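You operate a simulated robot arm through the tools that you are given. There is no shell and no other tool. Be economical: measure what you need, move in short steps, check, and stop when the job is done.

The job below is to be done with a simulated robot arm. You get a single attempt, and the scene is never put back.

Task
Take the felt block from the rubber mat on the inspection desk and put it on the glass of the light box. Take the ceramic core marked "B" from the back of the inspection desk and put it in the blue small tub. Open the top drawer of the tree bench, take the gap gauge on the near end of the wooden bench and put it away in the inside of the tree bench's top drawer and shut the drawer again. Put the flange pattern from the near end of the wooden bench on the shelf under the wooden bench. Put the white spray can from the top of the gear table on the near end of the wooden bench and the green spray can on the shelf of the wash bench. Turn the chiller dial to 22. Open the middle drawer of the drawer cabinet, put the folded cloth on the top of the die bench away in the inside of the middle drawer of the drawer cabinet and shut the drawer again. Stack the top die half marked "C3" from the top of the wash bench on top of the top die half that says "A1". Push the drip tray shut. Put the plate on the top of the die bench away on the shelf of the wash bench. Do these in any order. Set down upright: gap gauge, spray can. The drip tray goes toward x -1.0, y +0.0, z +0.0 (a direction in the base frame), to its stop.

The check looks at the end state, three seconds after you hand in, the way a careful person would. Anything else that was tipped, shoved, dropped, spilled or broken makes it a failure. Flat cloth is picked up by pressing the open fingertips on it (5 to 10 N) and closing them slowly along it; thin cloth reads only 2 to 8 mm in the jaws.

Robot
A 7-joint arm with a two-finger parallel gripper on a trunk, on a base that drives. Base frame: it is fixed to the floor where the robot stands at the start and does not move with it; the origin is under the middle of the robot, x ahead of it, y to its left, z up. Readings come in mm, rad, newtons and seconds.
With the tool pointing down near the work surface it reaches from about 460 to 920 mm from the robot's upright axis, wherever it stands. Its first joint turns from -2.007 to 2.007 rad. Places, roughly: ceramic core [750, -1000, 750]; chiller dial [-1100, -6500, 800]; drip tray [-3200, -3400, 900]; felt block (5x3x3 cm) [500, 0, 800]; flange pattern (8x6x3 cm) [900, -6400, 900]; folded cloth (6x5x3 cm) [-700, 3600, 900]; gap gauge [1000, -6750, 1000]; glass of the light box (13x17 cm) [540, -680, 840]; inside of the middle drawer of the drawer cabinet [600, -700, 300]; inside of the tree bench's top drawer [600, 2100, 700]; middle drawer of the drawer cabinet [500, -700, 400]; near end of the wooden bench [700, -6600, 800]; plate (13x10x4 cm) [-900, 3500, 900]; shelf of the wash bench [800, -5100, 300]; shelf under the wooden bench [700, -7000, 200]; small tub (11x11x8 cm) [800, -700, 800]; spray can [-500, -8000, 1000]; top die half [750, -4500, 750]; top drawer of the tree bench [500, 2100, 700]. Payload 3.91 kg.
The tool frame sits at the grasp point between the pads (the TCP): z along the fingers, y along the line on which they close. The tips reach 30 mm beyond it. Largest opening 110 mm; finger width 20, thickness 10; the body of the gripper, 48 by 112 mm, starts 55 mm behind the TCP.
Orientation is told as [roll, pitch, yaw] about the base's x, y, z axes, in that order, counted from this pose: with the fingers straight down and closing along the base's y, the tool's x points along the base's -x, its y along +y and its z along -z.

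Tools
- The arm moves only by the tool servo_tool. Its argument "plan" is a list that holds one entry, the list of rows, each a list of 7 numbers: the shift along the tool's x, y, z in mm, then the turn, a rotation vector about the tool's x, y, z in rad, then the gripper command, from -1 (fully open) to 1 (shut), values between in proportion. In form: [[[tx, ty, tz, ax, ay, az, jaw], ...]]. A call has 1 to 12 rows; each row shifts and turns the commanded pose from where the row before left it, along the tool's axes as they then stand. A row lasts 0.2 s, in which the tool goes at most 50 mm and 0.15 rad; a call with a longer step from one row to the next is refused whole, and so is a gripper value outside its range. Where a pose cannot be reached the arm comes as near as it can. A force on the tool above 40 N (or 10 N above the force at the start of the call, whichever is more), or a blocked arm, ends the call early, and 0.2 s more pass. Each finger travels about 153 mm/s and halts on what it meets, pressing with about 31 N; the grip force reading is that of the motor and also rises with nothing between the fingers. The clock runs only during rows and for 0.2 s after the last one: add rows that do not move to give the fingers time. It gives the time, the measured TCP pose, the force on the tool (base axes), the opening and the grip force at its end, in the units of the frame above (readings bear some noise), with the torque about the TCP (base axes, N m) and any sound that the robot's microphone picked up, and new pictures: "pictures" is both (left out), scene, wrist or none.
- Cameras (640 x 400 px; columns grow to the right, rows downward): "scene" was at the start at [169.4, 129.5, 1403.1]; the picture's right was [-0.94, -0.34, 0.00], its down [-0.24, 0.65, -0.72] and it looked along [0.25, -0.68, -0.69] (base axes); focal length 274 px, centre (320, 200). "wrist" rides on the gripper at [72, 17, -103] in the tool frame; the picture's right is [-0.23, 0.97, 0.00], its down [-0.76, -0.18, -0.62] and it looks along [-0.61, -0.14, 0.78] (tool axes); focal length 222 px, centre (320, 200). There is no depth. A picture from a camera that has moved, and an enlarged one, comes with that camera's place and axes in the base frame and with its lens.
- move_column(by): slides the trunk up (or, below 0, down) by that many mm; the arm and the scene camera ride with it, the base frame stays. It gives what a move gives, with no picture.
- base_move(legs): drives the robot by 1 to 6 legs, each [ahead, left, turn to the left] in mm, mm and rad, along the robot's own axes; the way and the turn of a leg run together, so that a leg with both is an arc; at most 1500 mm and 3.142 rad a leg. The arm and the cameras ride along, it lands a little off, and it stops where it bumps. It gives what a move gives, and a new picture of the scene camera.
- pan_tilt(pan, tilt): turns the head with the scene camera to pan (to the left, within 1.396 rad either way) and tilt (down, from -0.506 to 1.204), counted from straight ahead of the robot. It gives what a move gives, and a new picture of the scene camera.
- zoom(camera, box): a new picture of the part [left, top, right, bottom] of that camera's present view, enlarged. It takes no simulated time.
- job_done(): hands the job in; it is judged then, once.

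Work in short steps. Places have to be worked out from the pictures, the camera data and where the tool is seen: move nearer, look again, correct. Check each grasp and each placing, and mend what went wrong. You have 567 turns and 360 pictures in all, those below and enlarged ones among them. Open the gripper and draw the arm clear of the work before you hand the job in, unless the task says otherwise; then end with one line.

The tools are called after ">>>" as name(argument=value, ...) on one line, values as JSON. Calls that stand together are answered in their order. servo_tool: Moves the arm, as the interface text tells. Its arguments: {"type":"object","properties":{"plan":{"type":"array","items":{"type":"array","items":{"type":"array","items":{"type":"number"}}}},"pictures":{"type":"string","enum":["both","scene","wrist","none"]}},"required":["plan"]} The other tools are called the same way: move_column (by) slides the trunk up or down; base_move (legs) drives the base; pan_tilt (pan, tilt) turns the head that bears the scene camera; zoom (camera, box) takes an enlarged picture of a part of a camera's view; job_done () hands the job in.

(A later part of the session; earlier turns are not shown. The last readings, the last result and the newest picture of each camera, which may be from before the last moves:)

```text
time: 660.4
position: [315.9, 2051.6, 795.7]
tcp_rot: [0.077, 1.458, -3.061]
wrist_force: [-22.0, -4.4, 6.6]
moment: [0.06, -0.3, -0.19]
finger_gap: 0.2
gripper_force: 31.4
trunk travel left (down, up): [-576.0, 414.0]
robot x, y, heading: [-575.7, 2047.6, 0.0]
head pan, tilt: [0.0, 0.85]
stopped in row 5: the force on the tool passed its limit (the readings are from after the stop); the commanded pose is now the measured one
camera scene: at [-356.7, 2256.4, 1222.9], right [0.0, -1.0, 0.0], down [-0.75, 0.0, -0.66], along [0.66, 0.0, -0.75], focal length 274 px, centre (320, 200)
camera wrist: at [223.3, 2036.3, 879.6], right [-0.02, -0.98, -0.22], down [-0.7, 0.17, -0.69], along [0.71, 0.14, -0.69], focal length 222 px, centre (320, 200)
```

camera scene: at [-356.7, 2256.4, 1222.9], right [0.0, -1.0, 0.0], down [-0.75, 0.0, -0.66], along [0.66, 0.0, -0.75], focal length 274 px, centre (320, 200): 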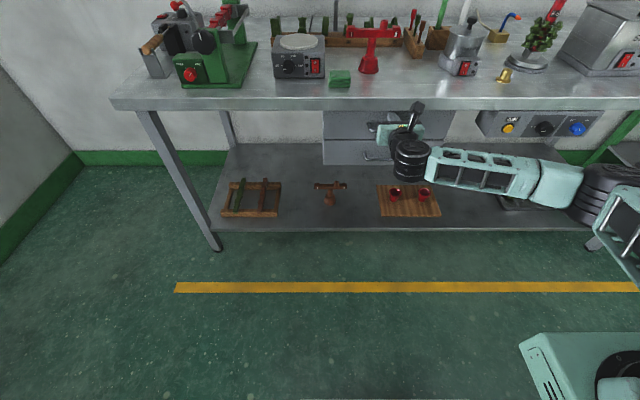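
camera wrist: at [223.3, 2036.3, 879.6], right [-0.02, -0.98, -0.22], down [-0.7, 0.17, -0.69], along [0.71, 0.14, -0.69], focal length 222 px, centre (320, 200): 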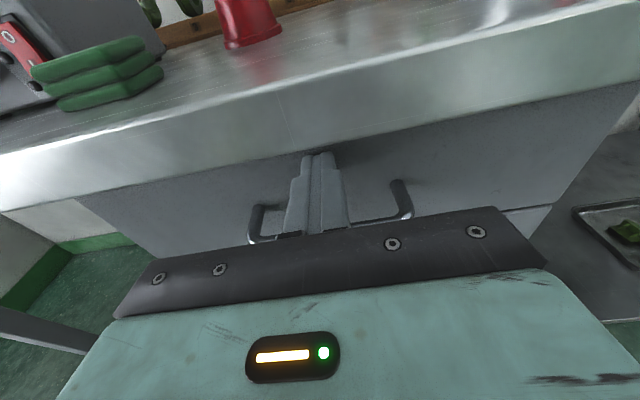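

The drawer is shut. Back off, raise, and drive to the die bench for the plate.

>>> servo_tool(plan=[[[-3.4, 0, -30, 0, 0, 0, 1], [-4.6, 0, -40, 0, 0, 0, 1], [-4.6, 0, -40, 0, 0, 0, 1], [0, 0, 0, 0, 0, 0, 1]]], pictures="none")

>>> base_move(legs=[[-110, 0, 0]])

>>> move_column(by=330)

>>> base_move(legs=[[0, 310, 0], [0, 0, 1.571], [100, 180, 0]])

>>> pan_tilt(pan=-0.1, tilt=0.6)

```text
time: 661.4
position: [209.8, 2054.6, 799.7]
tcp_rot: [0.15, 1.468, -2.984]
wrist_force: [1.4, 0.2, -0.1]
moment: [0.0, -0.01, -0.04]
finger_gap: 0.0
gripper_force: 30.7
trunk travel left (down, up): [-576.0, 414.0]
robot x, y, heading: [-575.6, 2049.9, 0.002]
head pan, tilt: [0.0, 0.85]
```

```text
time: 662.6
position: [101.8, 2051.1, 798.6]
tcp_rot: [0.173, 1.466, -2.965]
wrist_force: [0.9, 0.0, 0.6]
moment: [-0.01, 0.05, -0.03]
finger_gap: 0.0
gripper_force: 30.9
trunk travel left (down, up): [-576.0, 414.0]
robot x, y, heading: [-683.7, 2048.2, -0.001]
head pan, tilt: [0.0, 0.85]
camera scene: at [-464.4, 2256.5, 1222.5], right [0.0, -1.0, 0.0], down [-0.75, 0.0, -0.66], along [0.66, 0.0, -0.75], focal length 274 px, centre (320, 200)
```

scene: 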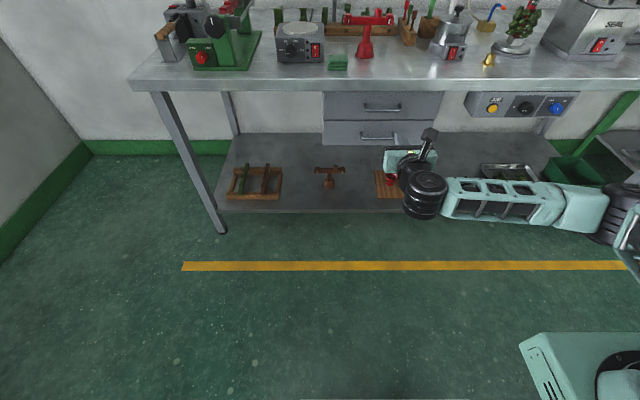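

```text
time: 665.8
position: [102.4, 2049.8, 1129.8]
tcp_rot: [0.187, 1.465, -2.951]
wrist_force: [0.0, 0.2, 0.0]
moment: [0.0, 0.02, 0.0]
finger_gap: 0.0
gripper_force: 30.8
trunk travel left (down, up): [-906.0, 84.0]
robot x, y, heading: [-684.3, 2049.8, -0.002]
head pan, tilt: [0.0, 0.85]
```

```text
time: 672.9
position: [-864.7, 3245.6, 1130.6]
tcp_rot: [0.188, 1.467, -1.385]
wrist_force: [-0.1, 0.2, 0.7]
moment: [0.02, -0.05, 0.02]
finger_gap: 0.0
gripper_force: 31.5
trunk travel left (down, up): [-906.0, 84.0]
robot x, y, heading: [-865.3, 2456.1, 1.569]
head pan, tilt: [0.0, 0.85]
camera scene: at [-1069.8, 2680.6, 1552.5], right [1.0, 0.0, 0.0], down [0.0, -0.75, -0.66], along [0.0, 0.66, -0.75], focal length 274 px, centre (320, 200)
```

scene: 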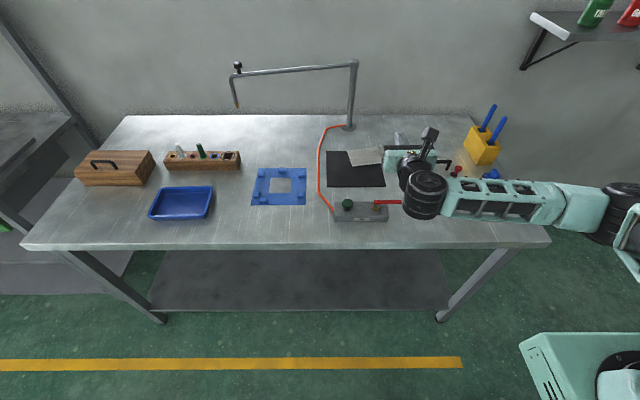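

```text
time: 673.7
position: [-864.0, 3244.6, 1131.1]
tcp_rot: [0.193, 1.468, -1.376]
wrist_force: [-0.2, 0.4, -0.6]
moment: [0.01, -0.01, -0.03]
finger_gap: 0.2
gripper_force: 30.9
trunk travel left (down, up): [-906.0, 84.0]
robot x, y, heading: [-867.8, 2457.2, 1.569]
head pan, tilt: [-0.099, 0.6]
camera scene: at [-1061.0, 2690.3, 1573.4], right [0.99, -0.1, 0.0], down [-0.06, -0.56, -0.82], along [0.08, 0.82, -0.57], focal length 274 px, centre (320, 200)
```

scene: 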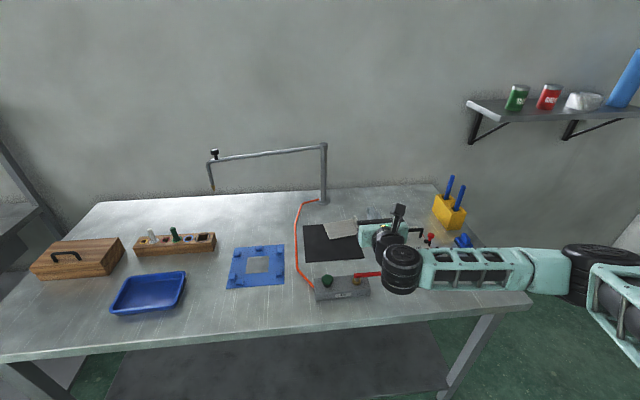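

>>> zoom(camera="scene", box=[295, 200, 395, 270])

```text
5.71 times, centred on (345, 235) of scene
camera zoom: at [-1061.0, 2690.3, 1573.4], right [0.99, -0.1, 0.0], down [-0.06, -0.56, -0.82], along [0.08, 0.82, -0.57], focal length 1567 px, centre (177, 0)
```

zoom: 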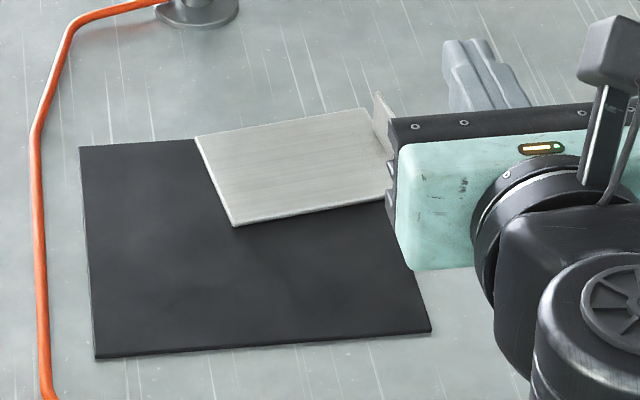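

Retract the arm and pitch it so the wrist camera sees the plate.

>>> servo_tool(plan=[[[0, 20, -45, 0, -0.14, 0, 1], [0, 20, -45, 0, -0.14, 0, -1], [0, 10, 0, 0, -0.05, 0, -1], [0, 0, 0, 0, 0, 0, -1]]], pictures="both")

```text
time: 674.7
position: [-813.1, 3154.8, 1146.3]
tcp_rot: [0.045, 1.136, -1.529]
wrist_force: [0.1, -0.2, -0.1]
moment: [0.02, -0.01, -0.03]
finger_gap: 110.0
gripper_force: 0.3
trunk travel left (down, up): [-906.0, 84.0]
robot x, y, heading: [-866.3, 2458.7, 1.567]
head pan, tilt: [-0.099, 0.6]
camera scene: at [-1061.0, 2690.3, 1573.4], right [0.99, -0.1, 0.0], down [-0.06, -0.56, -0.83], along [0.08, 0.82, -0.56], focal length 274 px, centre (320, 200)
camera wrist: at [-796.5, 3091.8, 1255.0], right [0.98, -0.1, -0.19], down [-0.17, -0.89, -0.43], along [-0.12, 0.45, -0.88], focal length 222 px, centre (320, 200)
```

scene: 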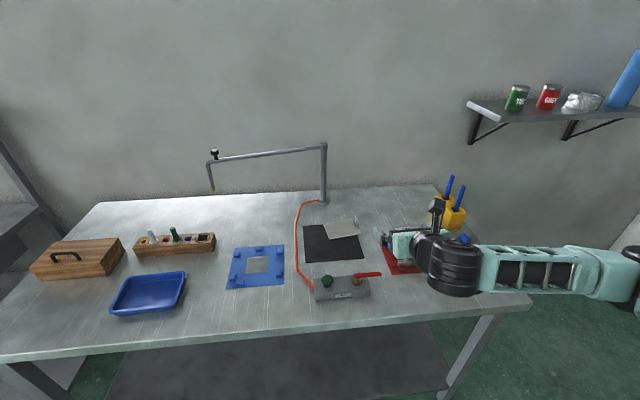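
wrist: 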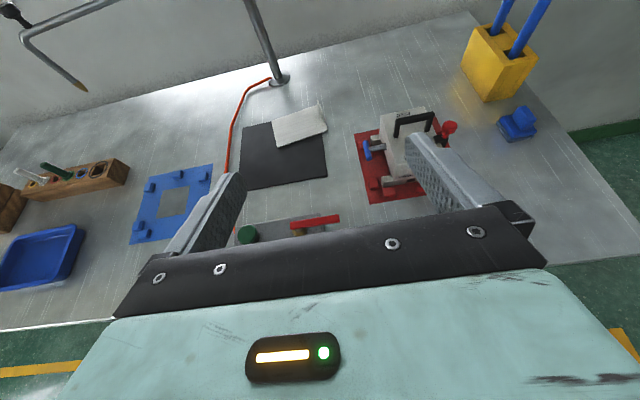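

>>> zoom(camera="wrist", box=[220, 80, 360, 200])

>>> zoom(camera="scene", box=[295, 205, 375, 265])

```text
3.33 times, centred on (290, 140) of wrist
camera zoom: at [-796.5, 3091.8, 1255.0], right [0.98, -0.1, -0.19], down [-0.17, -0.89, -0.43], along [-0.12, 0.45, -0.88], focal length 740 px, centre (420, 400)
```

zoom: 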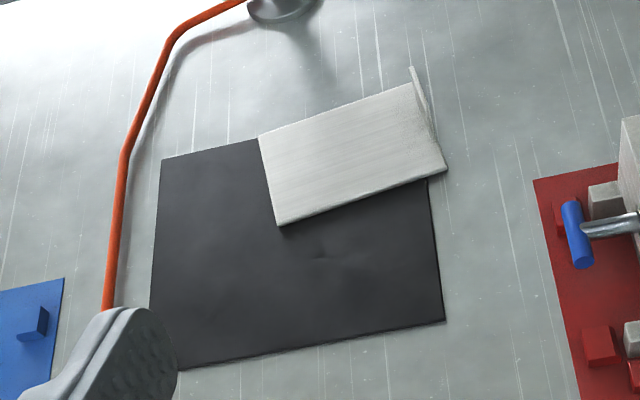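

```text
6.67 times, centred on (335, 235) of scene
camera zoom: at [-1061.0, 2690.3, 1573.4], right [0.99, -0.1, 0.0], down [-0.06, -0.56, -0.83], along [0.08, 0.82, -0.56], focal length 1828 px, centre (220, -33)
```

zoom: 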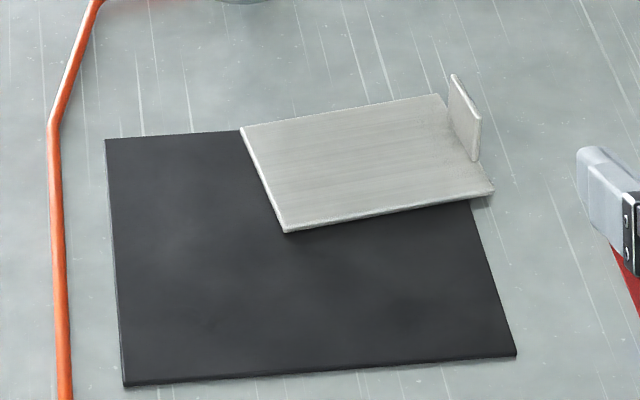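

The plate is ~130 x 97 mm with an upright tab on its right edge at about (-828, 3536), rising to z ≈ 897. I'll grip that tab with the pitched tool. Drive 260 mm forward.

>>> base_move(legs=[[255, 10, 0]])

>>> servo_tool(plan=[[[-18, 0, 8, 0, 0, 0, -0.4], [-36, 0, 16, 0, 0, 0, -0.4], [-36, 0, 16, 0, 0, 0, -0.4], [-18, 0, 8, 0, 0, 0, -0.4], [0, 0, 0, 0, 0, 0, -0.4]]], pictures="both")

```text
time: 676.6
position: [-825.6, 3417.6, 1145.3]
tcp_rot: [0.045, 1.139, -1.526]
wrist_force: [0.4, 0.2, 0.0]
moment: [0.06, 0.03, -0.01]
finger_gap: 110.2
gripper_force: 0.0
trunk travel left (down, up): [-906.0, 84.0]
robot x, y, heading: [-874.2, 2717.4, 1.573]
head pan, tilt: [-0.099, 0.6]
camera scene: at [-1071.2, 2951.8, 1573.4], right [0.99, -0.1, 0.0], down [-0.06, -0.56, -0.83], along [0.08, 0.82, -0.56], focal length 274 px, centre (320, 200)
```

scene: 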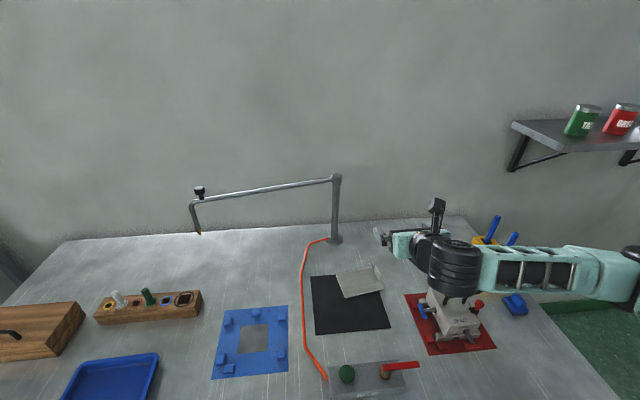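

```text
time: 677.8
position: [-814.1, 3424.7, 1036.8]
tcp_rot: [0.108, 1.16, -1.472]
wrist_force: [-0.2, 0.7, 0.6]
moment: [0.04, 0.03, -0.01]
finger_gap: 77.1
gripper_force: 0.0
trunk travel left (down, up): [-906.0, 84.0]
robot x, y, heading: [-874.8, 2722.5, 1.572]
head pan, tilt: [-0.099, 0.6]
camera scene: at [-1071.2, 2951.9, 1573.4], right [0.99, -0.1, 0.0], down [-0.06, -0.56, -0.83], along [0.08, 0.82, -0.56], focal length 274 px, centre (320, 200)
camera wrist: at [-799.7, 3358.8, 1145.1], right [0.98, -0.09, -0.17], down [-0.16, -0.87, -0.46], along [-0.1, 0.48, -0.87], focal length 222 px, centre (320, 200)
```

scene: 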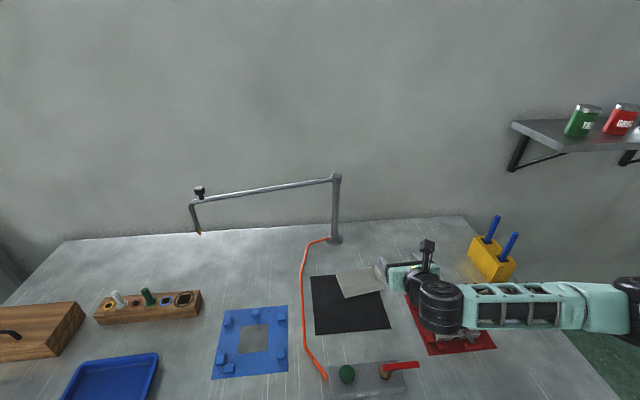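
wrist: 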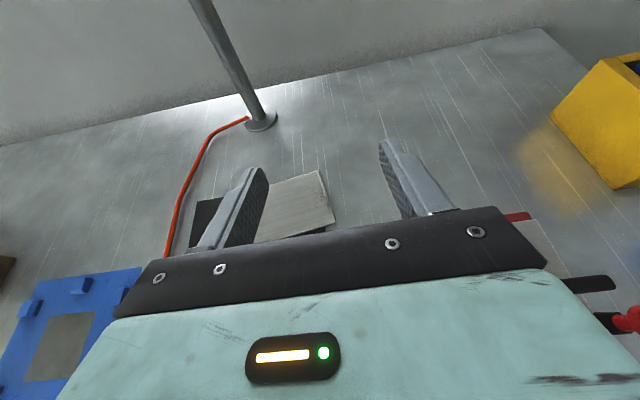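

The wrist would foul the mold beside the plate in this pose, so I'll take the tab with the tool pointing straight down, and regrip later on a free bench. Turn the tool down.

>>> servo_tool(plan=[[[30, 0, -15, 0, 0, 0, -0.4], [0, 0, 0, 0, -0.145, 0, -0.4], [0, 0, 0, 0, -0.145, 0, -0.4], [0, 0, 0, 0, -0.145, 0, -0.4], [0, 0, 0, 0, -0.145, 0, -0.4], [0, 0, 0, 0, -0.145, 0, -0.4], [0, 0, 0, 0, -0.145, 0, -0.4], [0, 0, 0, 0, -0.145, 0, -0.4], [0, 0, 0, 0, -0.145, 0, -0.4], [0, 0, 0, 0, 0, 0, -0.4]]], pictures="none")

```text
time: 680.0
position: [-822.7, 3414.2, 1061.3]
tcp_rot: [0.019, -0.023, -1.568]
wrist_force: [0.4, -0.3, 0.1]
moment: [0.03, -0.01, -0.01]
finger_gap: 77.1
gripper_force: 0.1
trunk travel left (down, up): [-906.0, 84.0]
robot x, y, heading: [-875.8, 2721.5, 1.571]
head pan, tilt: [-0.099, 0.6]
```

>>> servo_tool(plan=[[[40, -2, 0, 0.023, -0.019, 0, -0.4], [40, -2, 0, 0, 0, -0.09, -0.4], [40, 0, 0, 0, 0, -0.09, -0.4], [0, 0, 40, 0, 0, 0, -0.4], [0, 0, 30, 0, 0, 0, -0.4], [0, 0, 0, 0, 0, 0, -0.4]]], pictures="both")

>>> zoom(camera="wrist", box=[220, 20, 420, 180])

```text
time: 681.4
position: [-832.7, 3531.3, 986.5]
tcp_rot: [-0.011, -0.037, -1.388]
wrist_force: [0.4, 0.1, 0.1]
moment: [-0.03, 0.02, -0.02]
finger_gap: 77.3
gripper_force: 0.0
trunk travel left (down, up): [-906.0, 84.0]
robot x, y, heading: [-872.2, 2721.3, 1.573]
head pan, tilt: [-0.099, 0.6]
camera scene: at [-1071.2, 2952.0, 1573.4], right [0.99, -0.1, 0.0], down [-0.06, -0.56, -0.82], along [0.08, 0.82, -0.57], focal length 274 px, centre (320, 200)
camera wrist: at [-827.6, 3611.1, 1087.5], right [1.0, -0.05, 0.0], down [-0.03, -0.76, 0.65], along [-0.03, -0.65, -0.76], focal length 222 px, centre (320, 200)
```

scene: 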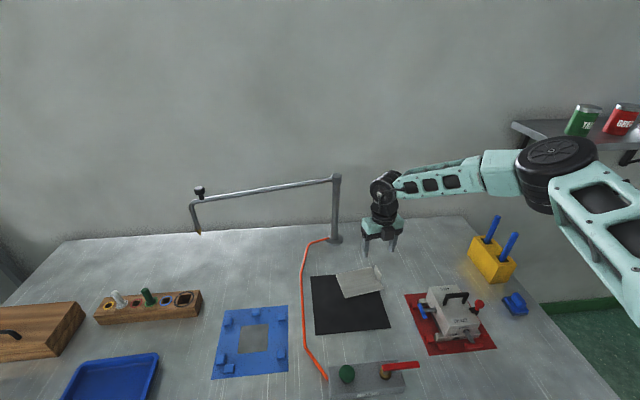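
wrist: 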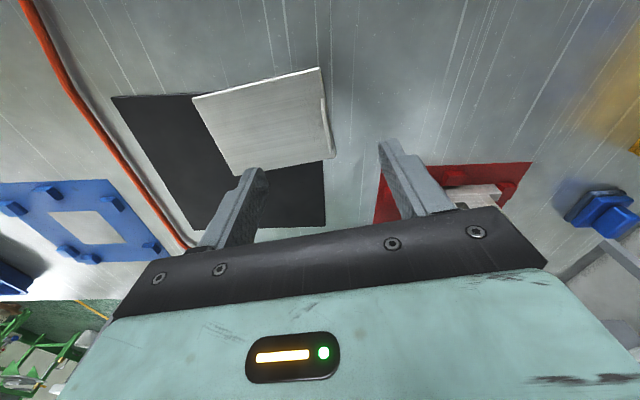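

```text
2.50 times, centred on (320, 100) of wrist
camera zoom: at [-827.6, 3611.1, 1087.5], right [1.0, -0.05, 0.0], down [-0.03, -0.76, 0.65], along [-0.03, -0.65, -0.76], focal length 555 px, centre (320, 450)
```

zoom: 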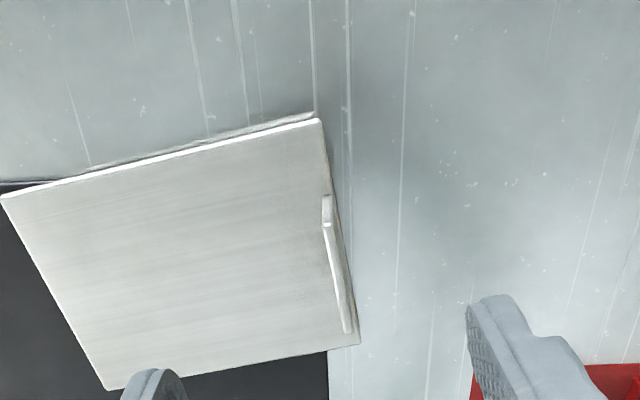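

The tab's top edge runs from (-828, 3555) to (-822, 3508). Shift 8 mm, level the tool, then descend around it.

>>> servo_tool(plan=[[[0, 7.5, 0, 0.037, 0.011, 0, 0.1], [0, 0, 40, 0, 0, 0, 0.1], [0, 0, 15, 0, 0, 0, 0.1], [0, 0, 0, 0, 0, 0, 0.1]]], pictures="wrist")

>>> zoom(camera="wrist", box=[220, 60, 420, 220])

```text
time: 682.4
position: [-826.3, 3530.7, 932.1]
tcp_rot: [-0.046, -0.027, -1.387]
wrist_force: [-0.7, -0.3, -0.2]
moment: [0.01, -0.04, -0.01]
finger_gap: 49.6
gripper_force: 0.1
trunk travel left (down, up): [-906.0, 84.0]
robot x, y, heading: [-872.6, 2722.2, 1.574]
head pan, tilt: [-0.099, 0.6]
camera wrist: at [-817.1, 3608.7, 1033.4], right [1.0, -0.05, -0.04], down [-0.01, -0.76, 0.65], along [-0.06, -0.65, -0.76], focal length 222 px, centre (320, 200)
```

wrist: 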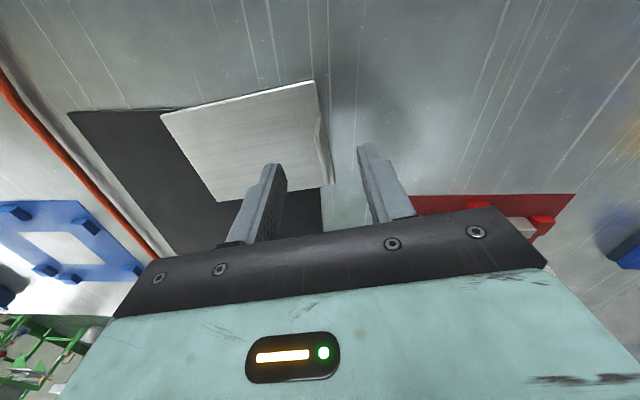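

```text
2.50 times, centred on (320, 140) of wrist
camera zoom: at [-817.1, 3608.7, 1033.4], right [1.0, -0.05, -0.04], down [-0.01, -0.76, 0.65], along [-0.06, -0.65, -0.76], focal length 555 px, centre (320, 350)
```

zoom: 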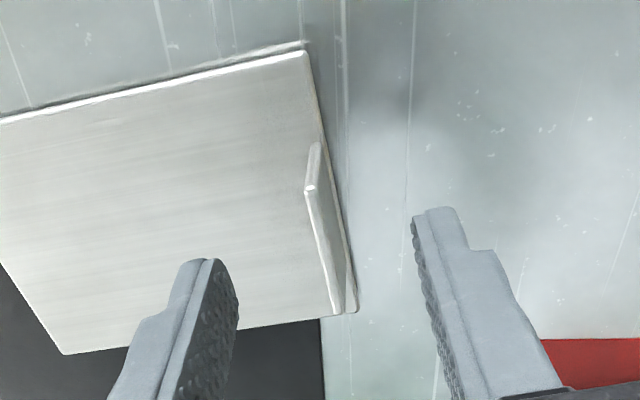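

Level properly (ax -0.046, ay 0.027) and descend so the tips stop just above the plate.

>>> servo_tool(plan=[[[0, 0, 10, -0.046, 0.027, 0, 0.1], [0, 0, 15, 0, 0, 0, 0.1], [0, 0, 8, 0, 0, 0, 0.1], [0, 0, 4, 0, 0, 0, 0.1], [0, 0, 0, 0, 0, 0, 0.1]]], pictures="wrist")

>>> zoom(camera="scene", box=[330, 210, 430, 310])

```text
time: 683.6
position: [-826.6, 3530.7, 894.5]
tcp_rot: [-0.001, -0.002, -1.389]
wrist_force: [-0.2, 0.7, -0.3]
moment: [0.01, -0.01, -0.01]
finger_gap: 49.7
gripper_force: 0.1
trunk travel left (down, up): [-906.0, 84.0]
robot x, y, heading: [-873.5, 2717.5, 1.576]
head pan, tilt: [-0.099, 0.6]
camera wrist: at [-821.3, 3605.4, 998.3], right [1.0, -0.05, 0.0], down [-0.04, -0.78, 0.62], along [-0.03, -0.62, -0.78], focal length 222 px, centre (320, 200)
```

wrist: 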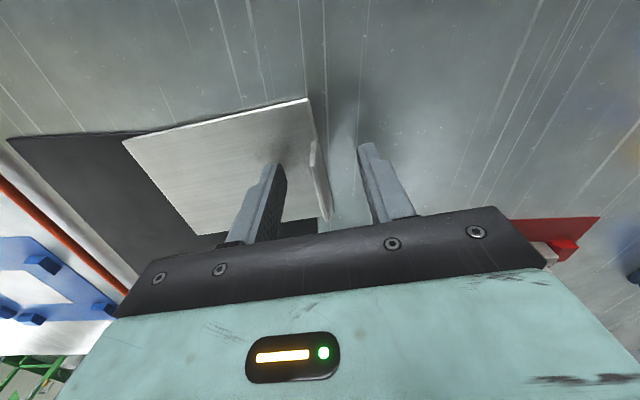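

```text
4.00 times, centred on (380, 260) of scene
camera zoom: at [-1071.2, 2951.9, 1573.4], right [0.99, -0.1, 0.0], down [-0.06, -0.56, -0.83], along [0.08, 0.82, -0.56], focal length 1097 px, centre (80, -40)
```

zoom: 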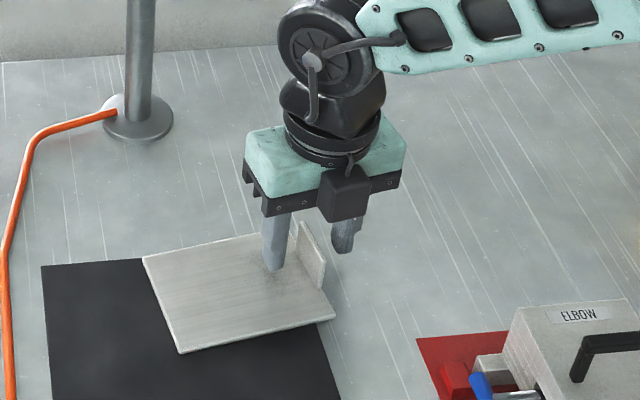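

Fingers straddle the tab. Close.

>>> servo_tool(plan=[[[0, 0, 0, 0, 0, 0, 0.4], [0, 0, 0, 0, 0, 0, 0.6], [0, 0, 0, 0, 0, 0, 0.8], [0, 0, 0, 0, 0, 0, 1], [0, 0, 0, 0, 0, 0, 1]]], pictures="wrist")

```text
time: 684.8
position: [-827.5, 3530.3, 895.6]
tcp_rot: [-0.001, -0.003, -1.389]
wrist_force: [-2.1, -0.1, 0.4]
moment: [0.03, -0.13, -0.15]
finger_gap: 3.6
gripper_force: 31.2
trunk travel left (down, up): [-906.0, 84.0]
robot x, y, heading: [-876.1, 2720.4, 1.572]
head pan, tilt: [-0.099, 0.6]
camera wrist: at [-821.5, 3605.5, 998.6], right [1.0, -0.05, 0.0], down [-0.04, -0.78, 0.62], along [-0.03, -0.62, -0.78], focal length 222 px, centre (320, 200)
```

wrist: 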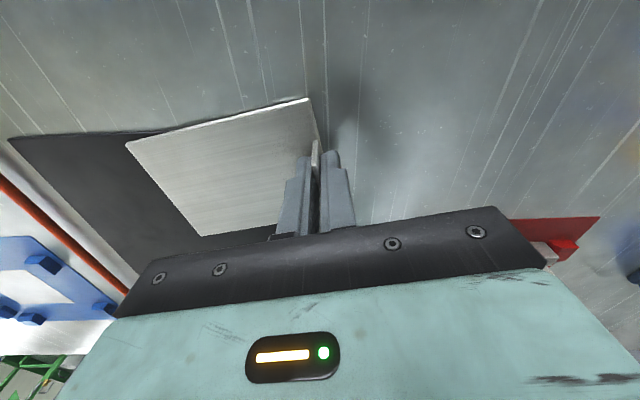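

Tab gripped (3.6 mm). Lift and check that the plate stays level.

>>> servo_tool(plan=[[[0, 0, -10, 0, 0, 0, 1], [0, 0, -20, 0, 0, 0, 1], [0, 0, -35, 0, 0, 0, 1], [0, 0, -40, 0, 0, 0, 1], [0, 0, -40, 0, 0, 0, 1], [0, 0, -40, 0, 0, 0, 1], [0, 0, 0, 0, 0, 0, 1]]], pictures="both")

```text
time: 686.4
position: [-826.4, 3532.5, 1081.8]
tcp_rot: [-0.003, -0.001, -1.39]
wrist_force: [0.5, 0.2, -3.7]
moment: [0.06, -0.26, 0.0]
finger_gap: 3.8
gripper_force: 31.1
trunk travel left (down, up): [-906.0, 84.0]
robot x, y, heading: [-878.3, 2720.5, 1.569]
head pan, tilt: [-0.099, 0.6]
camera scene: at [-1071.2, 2952.1, 1573.4], right [0.99, -0.1, 0.0], down [-0.06, -0.56, -0.82], along [0.08, 0.82, -0.57], focal length 274 px, centre (320, 200)
camera wrist: at [-820.2, 3608.1, 1184.7], right [1.0, -0.05, 0.0], down [-0.04, -0.78, 0.63], along [-0.03, -0.62, -0.78], focal length 222 px, centre (320, 200)
```

scene: 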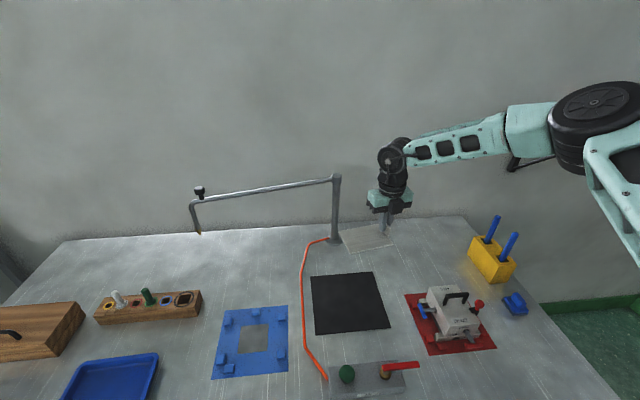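
wrist: 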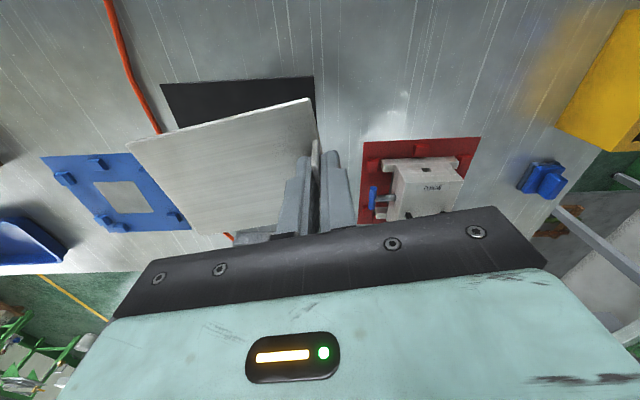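

The plate is held level. Retract, back out toward x ≈ -640, turn to +x, and travel south to the half-empty table at y ≈ -3650.

>>> servo_tool(plan=[[[-40, 0, -10, 0, 0, 0, 1], [-40, 0, 0, 0, 0, 0, 1], [-40, 0, 0, 0, 0, 0.09, 1], [-40, 0, 0, 0, 0, 0.09, 1], [0, 0, 0, 0, 0, 0, 1]]], pictures="none")

>>> base_move(legs=[[-400, -230, 0], [0, 0, -1.571], [0, -1450, -0.02]])

```text
time: 687.6
position: [-799.8, 3372.1, 1090.5]
tcp_rot: [0.001, -0.002, -1.572]
wrist_force: [0.1, -0.4, -4.8]
moment: [0.04, -0.25, 0.02]
finger_gap: 3.8
gripper_force: 31.3
trunk travel left (down, up): [-906.0, 84.0]
robot x, y, heading: [-878.3, 2722.3, 1.569]
head pan, tilt: [-0.099, 0.6]
```

```text
time: 701.0
position: [-59.3, 758.7, 1088.2]
tcp_rot: [-0.002, -0.002, 3.076]
wrist_force: [0.2, 0.2, -4.4]
moment: [-0.26, -0.03, 0.0]
finger_gap: 3.9
gripper_force: 31.0
trunk travel left (down, up): [-906.0, 84.0]
robot x, y, heading: [-707.8, 877.7, -0.07]
head pan, tilt: [-0.099, 0.6]
camera scene: at [-464.2, 1058.7, 1573.4], right [-0.17, -0.99, 0.0], down [-0.56, 0.09, -0.82], along [0.81, -0.14, -0.57], focal length 274 px, centre (320, 200)
```

scene: 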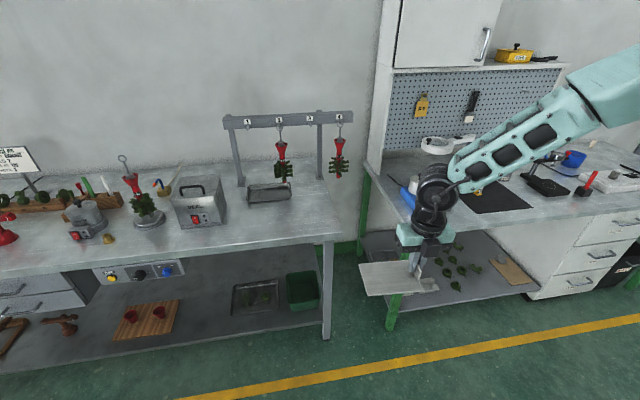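

Still holding. Correct heading and continue south.

>>> base_move(legs=[[200, 0, 0.07], [0, -1450, 0.01], [0, -1450, 0.01], [0, -1450, 0.01]])

>>> pan_tilt(pan=-0.1, tilt=0.65)

```text
time: 723.3
position: [269.5, -3594.4, 1088.9]
tcp_rot: [-0.001, -0.001, -3.115]
wrist_force: [0.3, 0.1, -4.1]
moment: [-0.26, -0.06, -0.01]
finger_gap: 3.9
gripper_force: 30.7
trunk travel left (down, up): [-906.0, 84.0]
robot x, y, heading: [-385.0, -3537.3, 0.03]
head pan, tilt: [-0.099, 0.6]
camera scene: at [-160.3, -3334.2, 1573.4], right [-0.08, -1.0, 0.0], down [-0.56, 0.04, -0.82], along [0.82, -0.06, -0.57], focal length 274 px, centre (320, 200)
```

scene: 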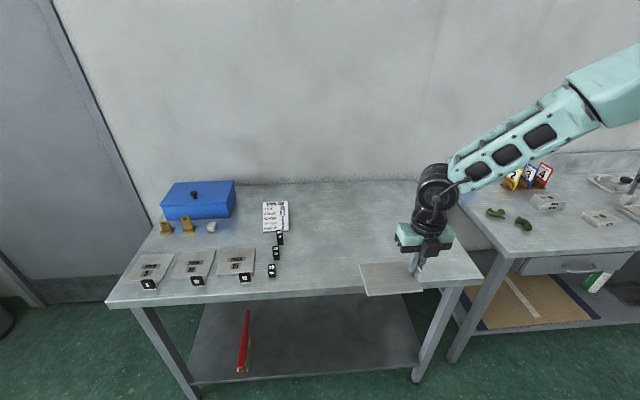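

```text
time: 723.9
position: [270.0, -3594.3, 1088.3]
tcp_rot: [-0.001, -0.003, -3.115]
wrist_force: [-0.7, -0.7, -5.1]
moment: [-0.26, -0.07, 0.0]
finger_gap: 4.0
gripper_force: 31.5
trunk travel left (down, up): [-906.0, 84.0]
robot x, y, heading: [-385.7, -3537.1, 0.024]
head pan, tilt: [-0.099, 0.649]
camera scene: at [-161.9, -3334.1, 1569.1], right [-0.08, -1.0, 0.0], down [-0.6, 0.05, -0.8], along [0.79, -0.06, -0.6], focal length 274 px, centre (320, 200)
```

scene: 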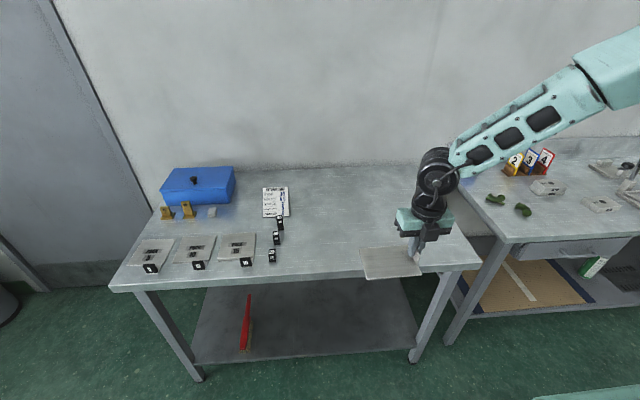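

The right half of this table is free. Drive 290 mm in and lower the plate.

>>> base_move(legs=[[290, -20, -0.027]])

>>> servo_tool(plan=[[[0, 0, 40, 0, 0, 0, 1], [0, 0, 45, 0, 0, 0, 1], [0, 0, 45, 0, 0, 0, 1], [0, 0, 35, 0, 0, 0, 1], [0, 0, 10, 0, 0, 0, 1], [0, 0, 0, 0, 0, 0, 1]]], pictures="scene")

```text
time: 726.0
position: [563.6, -3627.1, 1088.8]
tcp_rot: [-0.001, -0.001, -3.138]
wrist_force: [-0.3, 0.6, -4.3]
moment: [-0.24, -0.02, -0.01]
finger_gap: 3.9
gripper_force: 30.9
trunk travel left (down, up): [-906.0, 84.0]
robot x, y, heading: [-92.7, -3551.7, 0.003]
head pan, tilt: [-0.099, 0.649]
camera scene: at [138.5, -3356.0, 1569.1], right [-0.1, -1.0, 0.0], down [-0.6, 0.06, -0.8], along [0.79, -0.08, -0.6], focal length 274 px, centre (320, 200)
```

scene: 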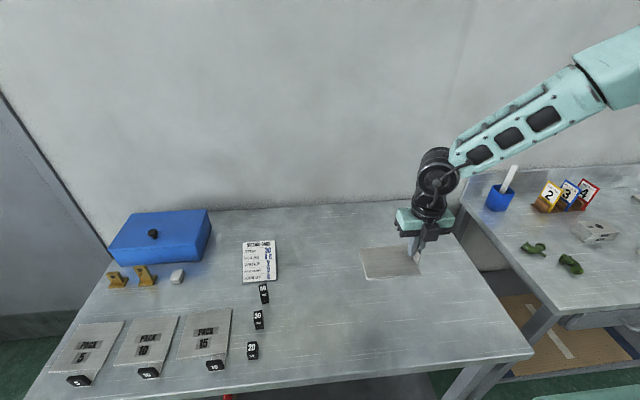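

```text
time: 727.4
position: [562.3, -3626.4, 914.8]
tcp_rot: [-0.002, -0.002, -3.139]
wrist_force: [0.3, -0.1, -4.7]
moment: [-0.26, 0.0, 0.03]
finger_gap: 4.0
gripper_force: 30.9
trunk travel left (down, up): [-906.0, 84.0]
robot x, y, heading: [-88.4, -3555.5, 0.0]
head pan, tilt: [-0.099, 0.649]
camera scene: at [138.7, -3356.1, 1569.1], right [-0.1, -1.0, 0.0], down [-0.6, 0.06, -0.8], along [0.79, -0.08, -0.6], focal length 274 px, centre (320, 200)
```

scene: 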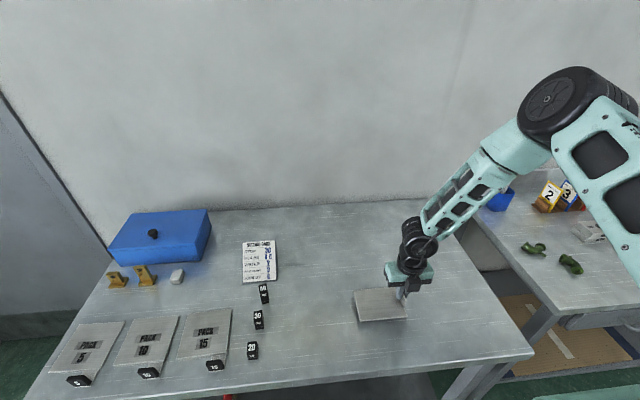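

>>> servo_tool(plan=[[[0, 0, 6, 0, 0, 0, 1], [0, 0, 4, 0, 0, 0, 1], [0, 0, 3, 0, 0, 0, 1], [0, 0, 3, 0, 0, 0, 1], [0, 0, 2, 0, 0, 0, 1], [0, 0, 2, 0, 0, 0, 1], [0, 0, 2, 0, 0, 0, 1], [0, 0, 0, 0, 0, 0, 1]]], pictures="none")

```text
time: 729.1
position: [563.4, -3626.2, 890.9]
tcp_rot: [-0.001, 0.0, -3.138]
wrist_force: [0.7, -0.3, -4.7]
moment: [-0.27, -0.03, -0.01]
finger_gap: 3.6
gripper_force: 30.8
trunk travel left (down, up): [-906.0, 84.0]
robot x, y, heading: [-94.2, -3551.2, 0.003]
head pan, tilt: [-0.099, 0.649]
```

>>> servo_tool(plan=[[[0, 0, 2, 0, 0, 0, 1], [0, 0, 2, 0, 0, 0, 1], [0, 0, 2, 0, 0, 0, 1], [0, 0, 2, 0, 0, 0, 1], [0, 0, 2, 0, 0, 0, 1], [0, 0, 2, 0, 0, 0, 1], [0, 0, 2, 0, 0, 0, 1], [0, 0, 2, 0, 0, 0, 1]]], pictures="none")

```text
time: 730.4
position: [563.9, -3626.9, 884.6]
tcp_rot: [-0.002, 0.001, -3.138]
wrist_force: [-7.6, -2.6, 26.3]
moment: [-0.16, 0.76, 0.08]
finger_gap: 3.9
gripper_force: 30.7
trunk travel left (down, up): [-906.0, 84.0]
robot x, y, heading: [-92.9, -3555.4, 0.004]
head pan, tilt: [-0.099, 0.649]
stopped in row 5: the force on the tool passed its limit (the readings are from after the stop); the commanded pose is now the measured one
```

Plate rests on the table. Release, rise and pitch the tool forward for the regrip.

>>> servo_tool(plan=[[[0, 0, -1, 0, 0, 0, 0.8], [0, 0, 0, 0, 0, 0, 0.3], [0, 0, 0, 0, 0, 0, 0.1], [0, 0, -25, 0, 0, 0, 0.1], [0, 0, -45, 0, 0, 0, 0.1], [0, 0, -45, 0, 0, 0, 0.1], [0, 0, -45, 0, 0, 0, 0.1], [0, 0, 0, 0, 0.144, 0, 0.1], [0, 0, 0, 0, 0.144, 0, 0.1], [0, 0, 0, 0, 0.144, 0, 0.1], [0, 0, 0, 0, 0.144, 0, 0.1], [0, 0, 0, 0, 0.144, 0, 0.1]]], pictures="none")

>>> servo_tool(plan=[[[0, 0, 0, 0, 0.144, 0, 0.1], [0, 0, 0, 0, 0.144, 0, 0.1], [0, 0, 0, 0, 0.144, 0, 0.1], [0, 0, 0, 0, 0, 0, 0.1]]], pictures="both")

```text
time: 733.0
position: [563.8, -3625.4, 1044.8]
tcp_rot: [-0.005, 0.723, -3.142]
wrist_force: [-0.3, -0.3, 0.2]
moment: [-0.02, 0.01, -0.04]
finger_gap: 49.6
gripper_force: 0.1
trunk travel left (down, up): [-906.0, 84.0]
robot x, y, heading: [-88.2, -3552.1, 0.002]
head pan, tilt: [-0.099, 0.649]
```

```text
time: 734.0
position: [564.1, -3626.4, 1044.6]
tcp_rot: [-0.005, 1.154, 3.139]
wrist_force: [-0.4, -0.4, 0.1]
moment: [0.01, -0.02, 0.02]
finger_gap: 49.3
gripper_force: 0.1
trunk travel left (down, up): [-906.0, 84.0]
robot x, y, heading: [-87.8, -3555.8, 0.0]
head pan, tilt: [-0.099, 0.649]
camera scene: at [138.5, -3356.1, 1569.1], right [-0.1, -1.0, 0.0], down [-0.6, 0.06, -0.8], along [0.79, -0.08, -0.6], focal length 274 px, centre (320, 200)
camera wrist: at [500.6, -3644.0, 1152.7], right [-0.09, -0.97, -0.21], down [-0.88, 0.18, -0.44], along [0.47, 0.14, -0.87], focal length 222 px, centre (320, 200)
```

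scene: 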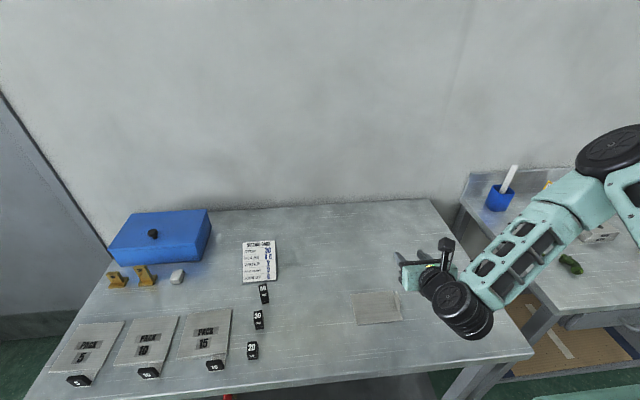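
wrist: 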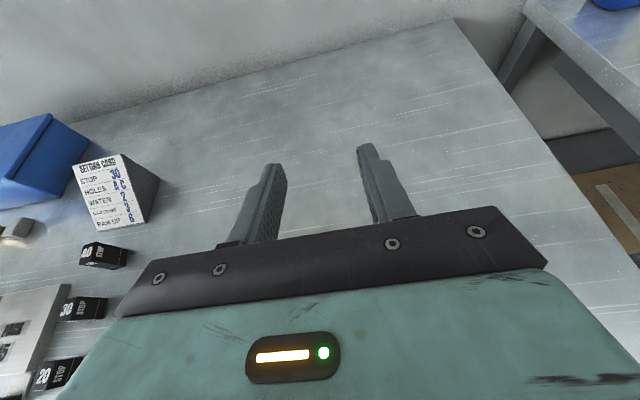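

Descend in the pitched pose toward the tab, and check alignment.

>>> servo_tool(plan=[[[-41, 0, 5, 0, 0, 0, 0.1], [-36.5, 0, 16, 0, 0, 0, 0.1], [-36.5, 0, 16, 0, 0, 0, 0.1], [0, 0, 0, 0, 0, 0, 0.1]]], pictures="wrist")

```text
time: 735.0
position: [551.5, -3626.2, 925.7]
tcp_rot: [-0.003, 1.15, -3.14]
wrist_force: [-0.5, -0.6, 0.0]
moment: [-0.01, 0.02, 0.0]
finger_gap: 49.6
gripper_force: 0.1
trunk travel left (down, up): [-906.0, 84.0]
robot x, y, heading: [-89.6, -3554.1, 0.002]
head pan, tilt: [-0.099, 0.649]
camera wrist: at [487.6, -3644.7, 1033.2], right [-0.09, -0.97, -0.21], down [-0.88, 0.17, -0.44], along [0.47, 0.14, -0.87], focal length 222 px, centre (320, 200)
```

wrist: 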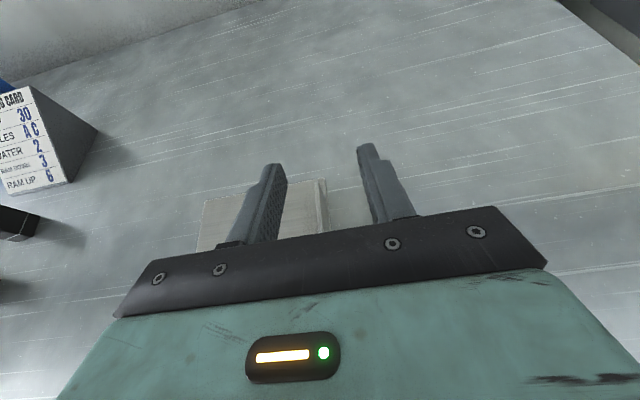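

>>> servo_tool(plan=[[[-22.8, 0, 10, 0, 0, 0, 0.1], [-13.7, 0, 6, 0, 0, 0, 0.1], [-5, 0, 2.2, 0, 0, 0, 0.1], [0, 0, 0, 0, 0, 0, 0.1]]], pictures="wrist")

>>> zoom(camera="wrist", box=[200, 100, 440, 240])

```text
time: 736.0
position: [566.1, -3635.2, 894.9]
tcp_rot: [0.065, 1.19, -3.071]
wrist_force: [0.8, -0.1, 0.0]
moment: [-0.01, 0.01, -0.04]
finger_gap: 49.7
gripper_force: 0.1
trunk travel left (down, up): [-906.0, 84.0]
robot x, y, heading: [-88.3, -3551.9, -0.0]
head pan, tilt: [-0.099, 0.649]
camera wrist: at [499.5, -3650.8, 1000.7], right [-0.08, -0.98, -0.19], down [-0.86, 0.16, -0.48], along [0.5, 0.13, -0.86], focal length 222 px, centre (320, 200)
```

wrist: 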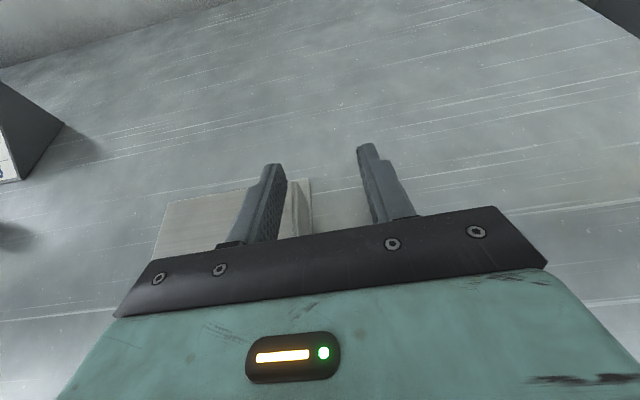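

```text
2.67 times, centred on (320, 170) of wrist
camera zoom: at [499.5, -3650.8, 1000.7], right [-0.08, -0.98, -0.19], down [-0.86, 0.16, -0.48], along [0.5, 0.13, -0.86], focal length 592 px, centre (320, 280)
```

zoom: 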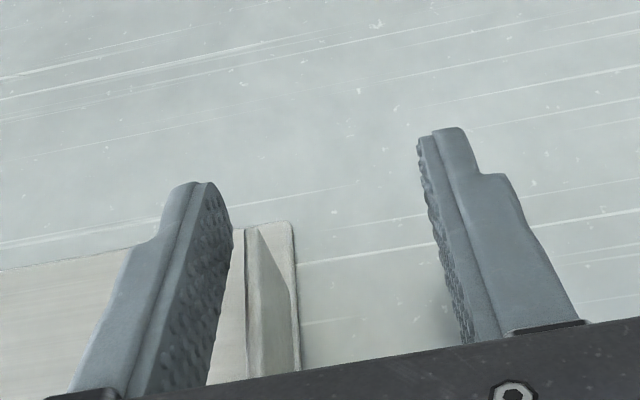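

The arm is at its inner reach limit here. Raise the arm, lower the trunk by the same amount, and recheck.

>>> servo_tool(plan=[[[36.5, 0, -16, 0, 0, 0, 0.1], [36.5, 0, -16, 0, 0, 0, 0.1], [36.5, 0, -16, 0, 0, 0, 0.1], [0, 0, 0, 0, 0, 0, 0.1]]], pictures="none")

>>> move_column(by=-100)

```text
time: 737.0
position: [550.2, -3627.5, 1000.5]
tcp_rot: [-0.003, 1.152, 3.142]
wrist_force: [0.3, 0.2, 0.4]
moment: [-0.01, -0.02, 0.04]
finger_gap: 49.5
gripper_force: 0.0
trunk travel left (down, up): [-906.0, 84.0]
robot x, y, heading: [-90.3, -3553.9, -0.001]
head pan, tilt: [-0.099, 0.649]
```

```text
time: 738.3
position: [550.0, -3627.0, 901.1]
tcp_rot: [-0.005, 1.153, 3.143]
wrist_force: [0.3, 0.1, 0.6]
moment: [-0.04, -0.01, -0.01]
finger_gap: 49.4
gripper_force: 0.0
trunk travel left (down, up): [-806.0, 184.0]
robot x, y, heading: [-84.9, -3557.5, -0.001]
head pan, tilt: [-0.099, 0.649]
```

Orientation is restored. Lower 22 mm more and look.

>>> servo_tool(plan=[[[-12, 0, 7, 0, 0, 0, 0.1], [-8, 0, 4.5, 0, 0, 0, 0.1], [0, 0, 0, 0, 0, 0, 0.1]]], pictures="wrist")

>>> zoom(camera="wrist", box=[200, 100, 440, 240])

```text
time: 739.1
position: [553.6, -3626.8, 878.5]
tcp_rot: [-0.007, 1.15, 3.14]
wrist_force: [0.4, -0.1, -0.2]
moment: [0.0, 0.0, -0.01]
finger_gap: 49.6
gripper_force: 0.1
trunk travel left (down, up): [-806.0, 184.0]
robot x, y, heading: [-87.1, -3555.5, 0.002]
head pan, tilt: [-0.099, 0.649]
camera wrist: at [489.7, -3643.7, 985.9], right [-0.09, -0.97, -0.21], down [-0.88, 0.18, -0.44], along [0.47, 0.15, -0.87], focal length 222 px, centre (320, 200)
```

wrist: 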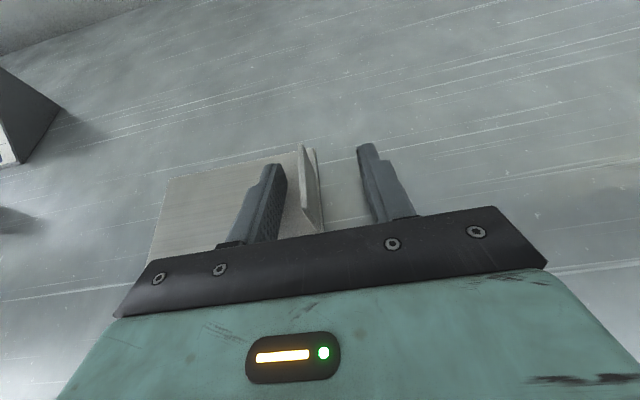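

```text
2.67 times, centred on (320, 170) of wrist
camera zoom: at [489.7, -3643.7, 985.9], right [-0.09, -0.97, -0.21], down [-0.88, 0.18, -0.44], along [0.47, 0.15, -0.87], focal length 592 px, centre (320, 280)
```

zoom: 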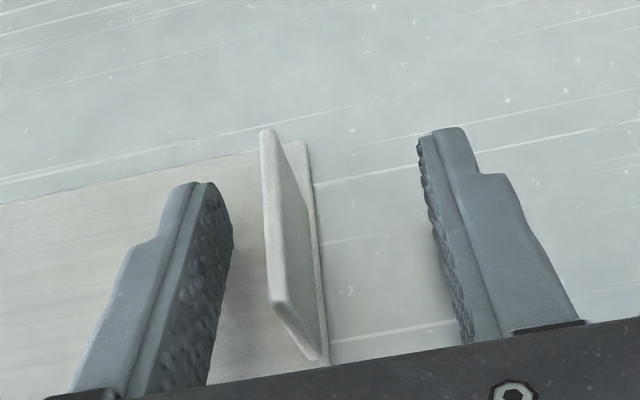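

>>> servo_tool(plan=[[[0, -5, 0, 0, 0, 0, 0.3], [0, 0, 0, 0, 0, 0, 0.6], [0, 0, 0, 0, 0, 0, 0.8], [0, 0, 0, 0, 0, 0, 1], [0, 0, 0, 0, 0, 0, 1], [9, 0, -4, 0, 0, 0, 1], [36.5, 0, -16, 0, 0, 0, 1], [36.5, 0, -16, 0, 0, 0, 1], [36.5, 0, -16, 0, 0, 0, 1], [0, 0, 0, 0, 0, 0, 1]]], pictures="both")

```text
time: 741.3
position: [556.8, -3620.5, 1005.7]
tcp_rot: [-0.005, 1.152, 3.141]
wrist_force: [-0.4, -0.6, -5.4]
moment: [-0.28, 0.04, -0.01]
finger_gap: 3.7
gripper_force: 30.5
out of reach, approached as far as the arm can: row 9
trunk travel left (down, up): [-806.0, 184.0]
robot x, y, heading: [-90.7, -3554.7, 0.004]
head pan, tilt: [-0.099, 0.649]
camera scene: at [138.6, -3356.1, 1469.1], right [-0.1, -1.0, 0.0], down [-0.6, 0.06, -0.8], along [0.79, -0.08, -0.6], focal length 274 px, centre (320, 200)
camera wrist: at [493.4, -3637.7, 1113.8], right [-0.09, -0.97, -0.21], down [-0.88, 0.18, -0.44], along [0.47, 0.14, -0.87], focal length 222 px, centre (320, 200)
```

scene: 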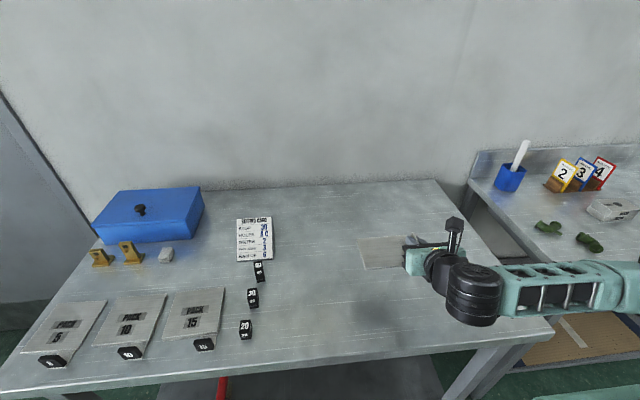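
wrist: 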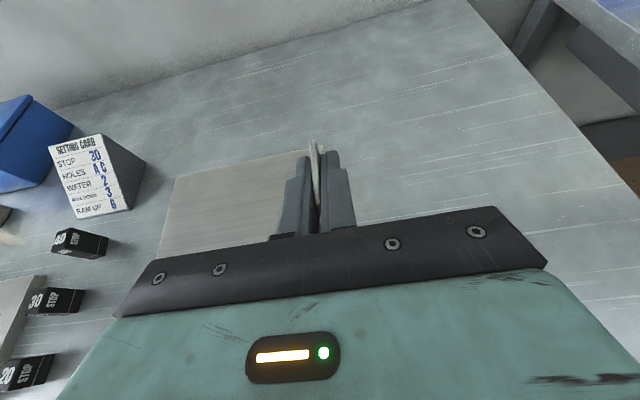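

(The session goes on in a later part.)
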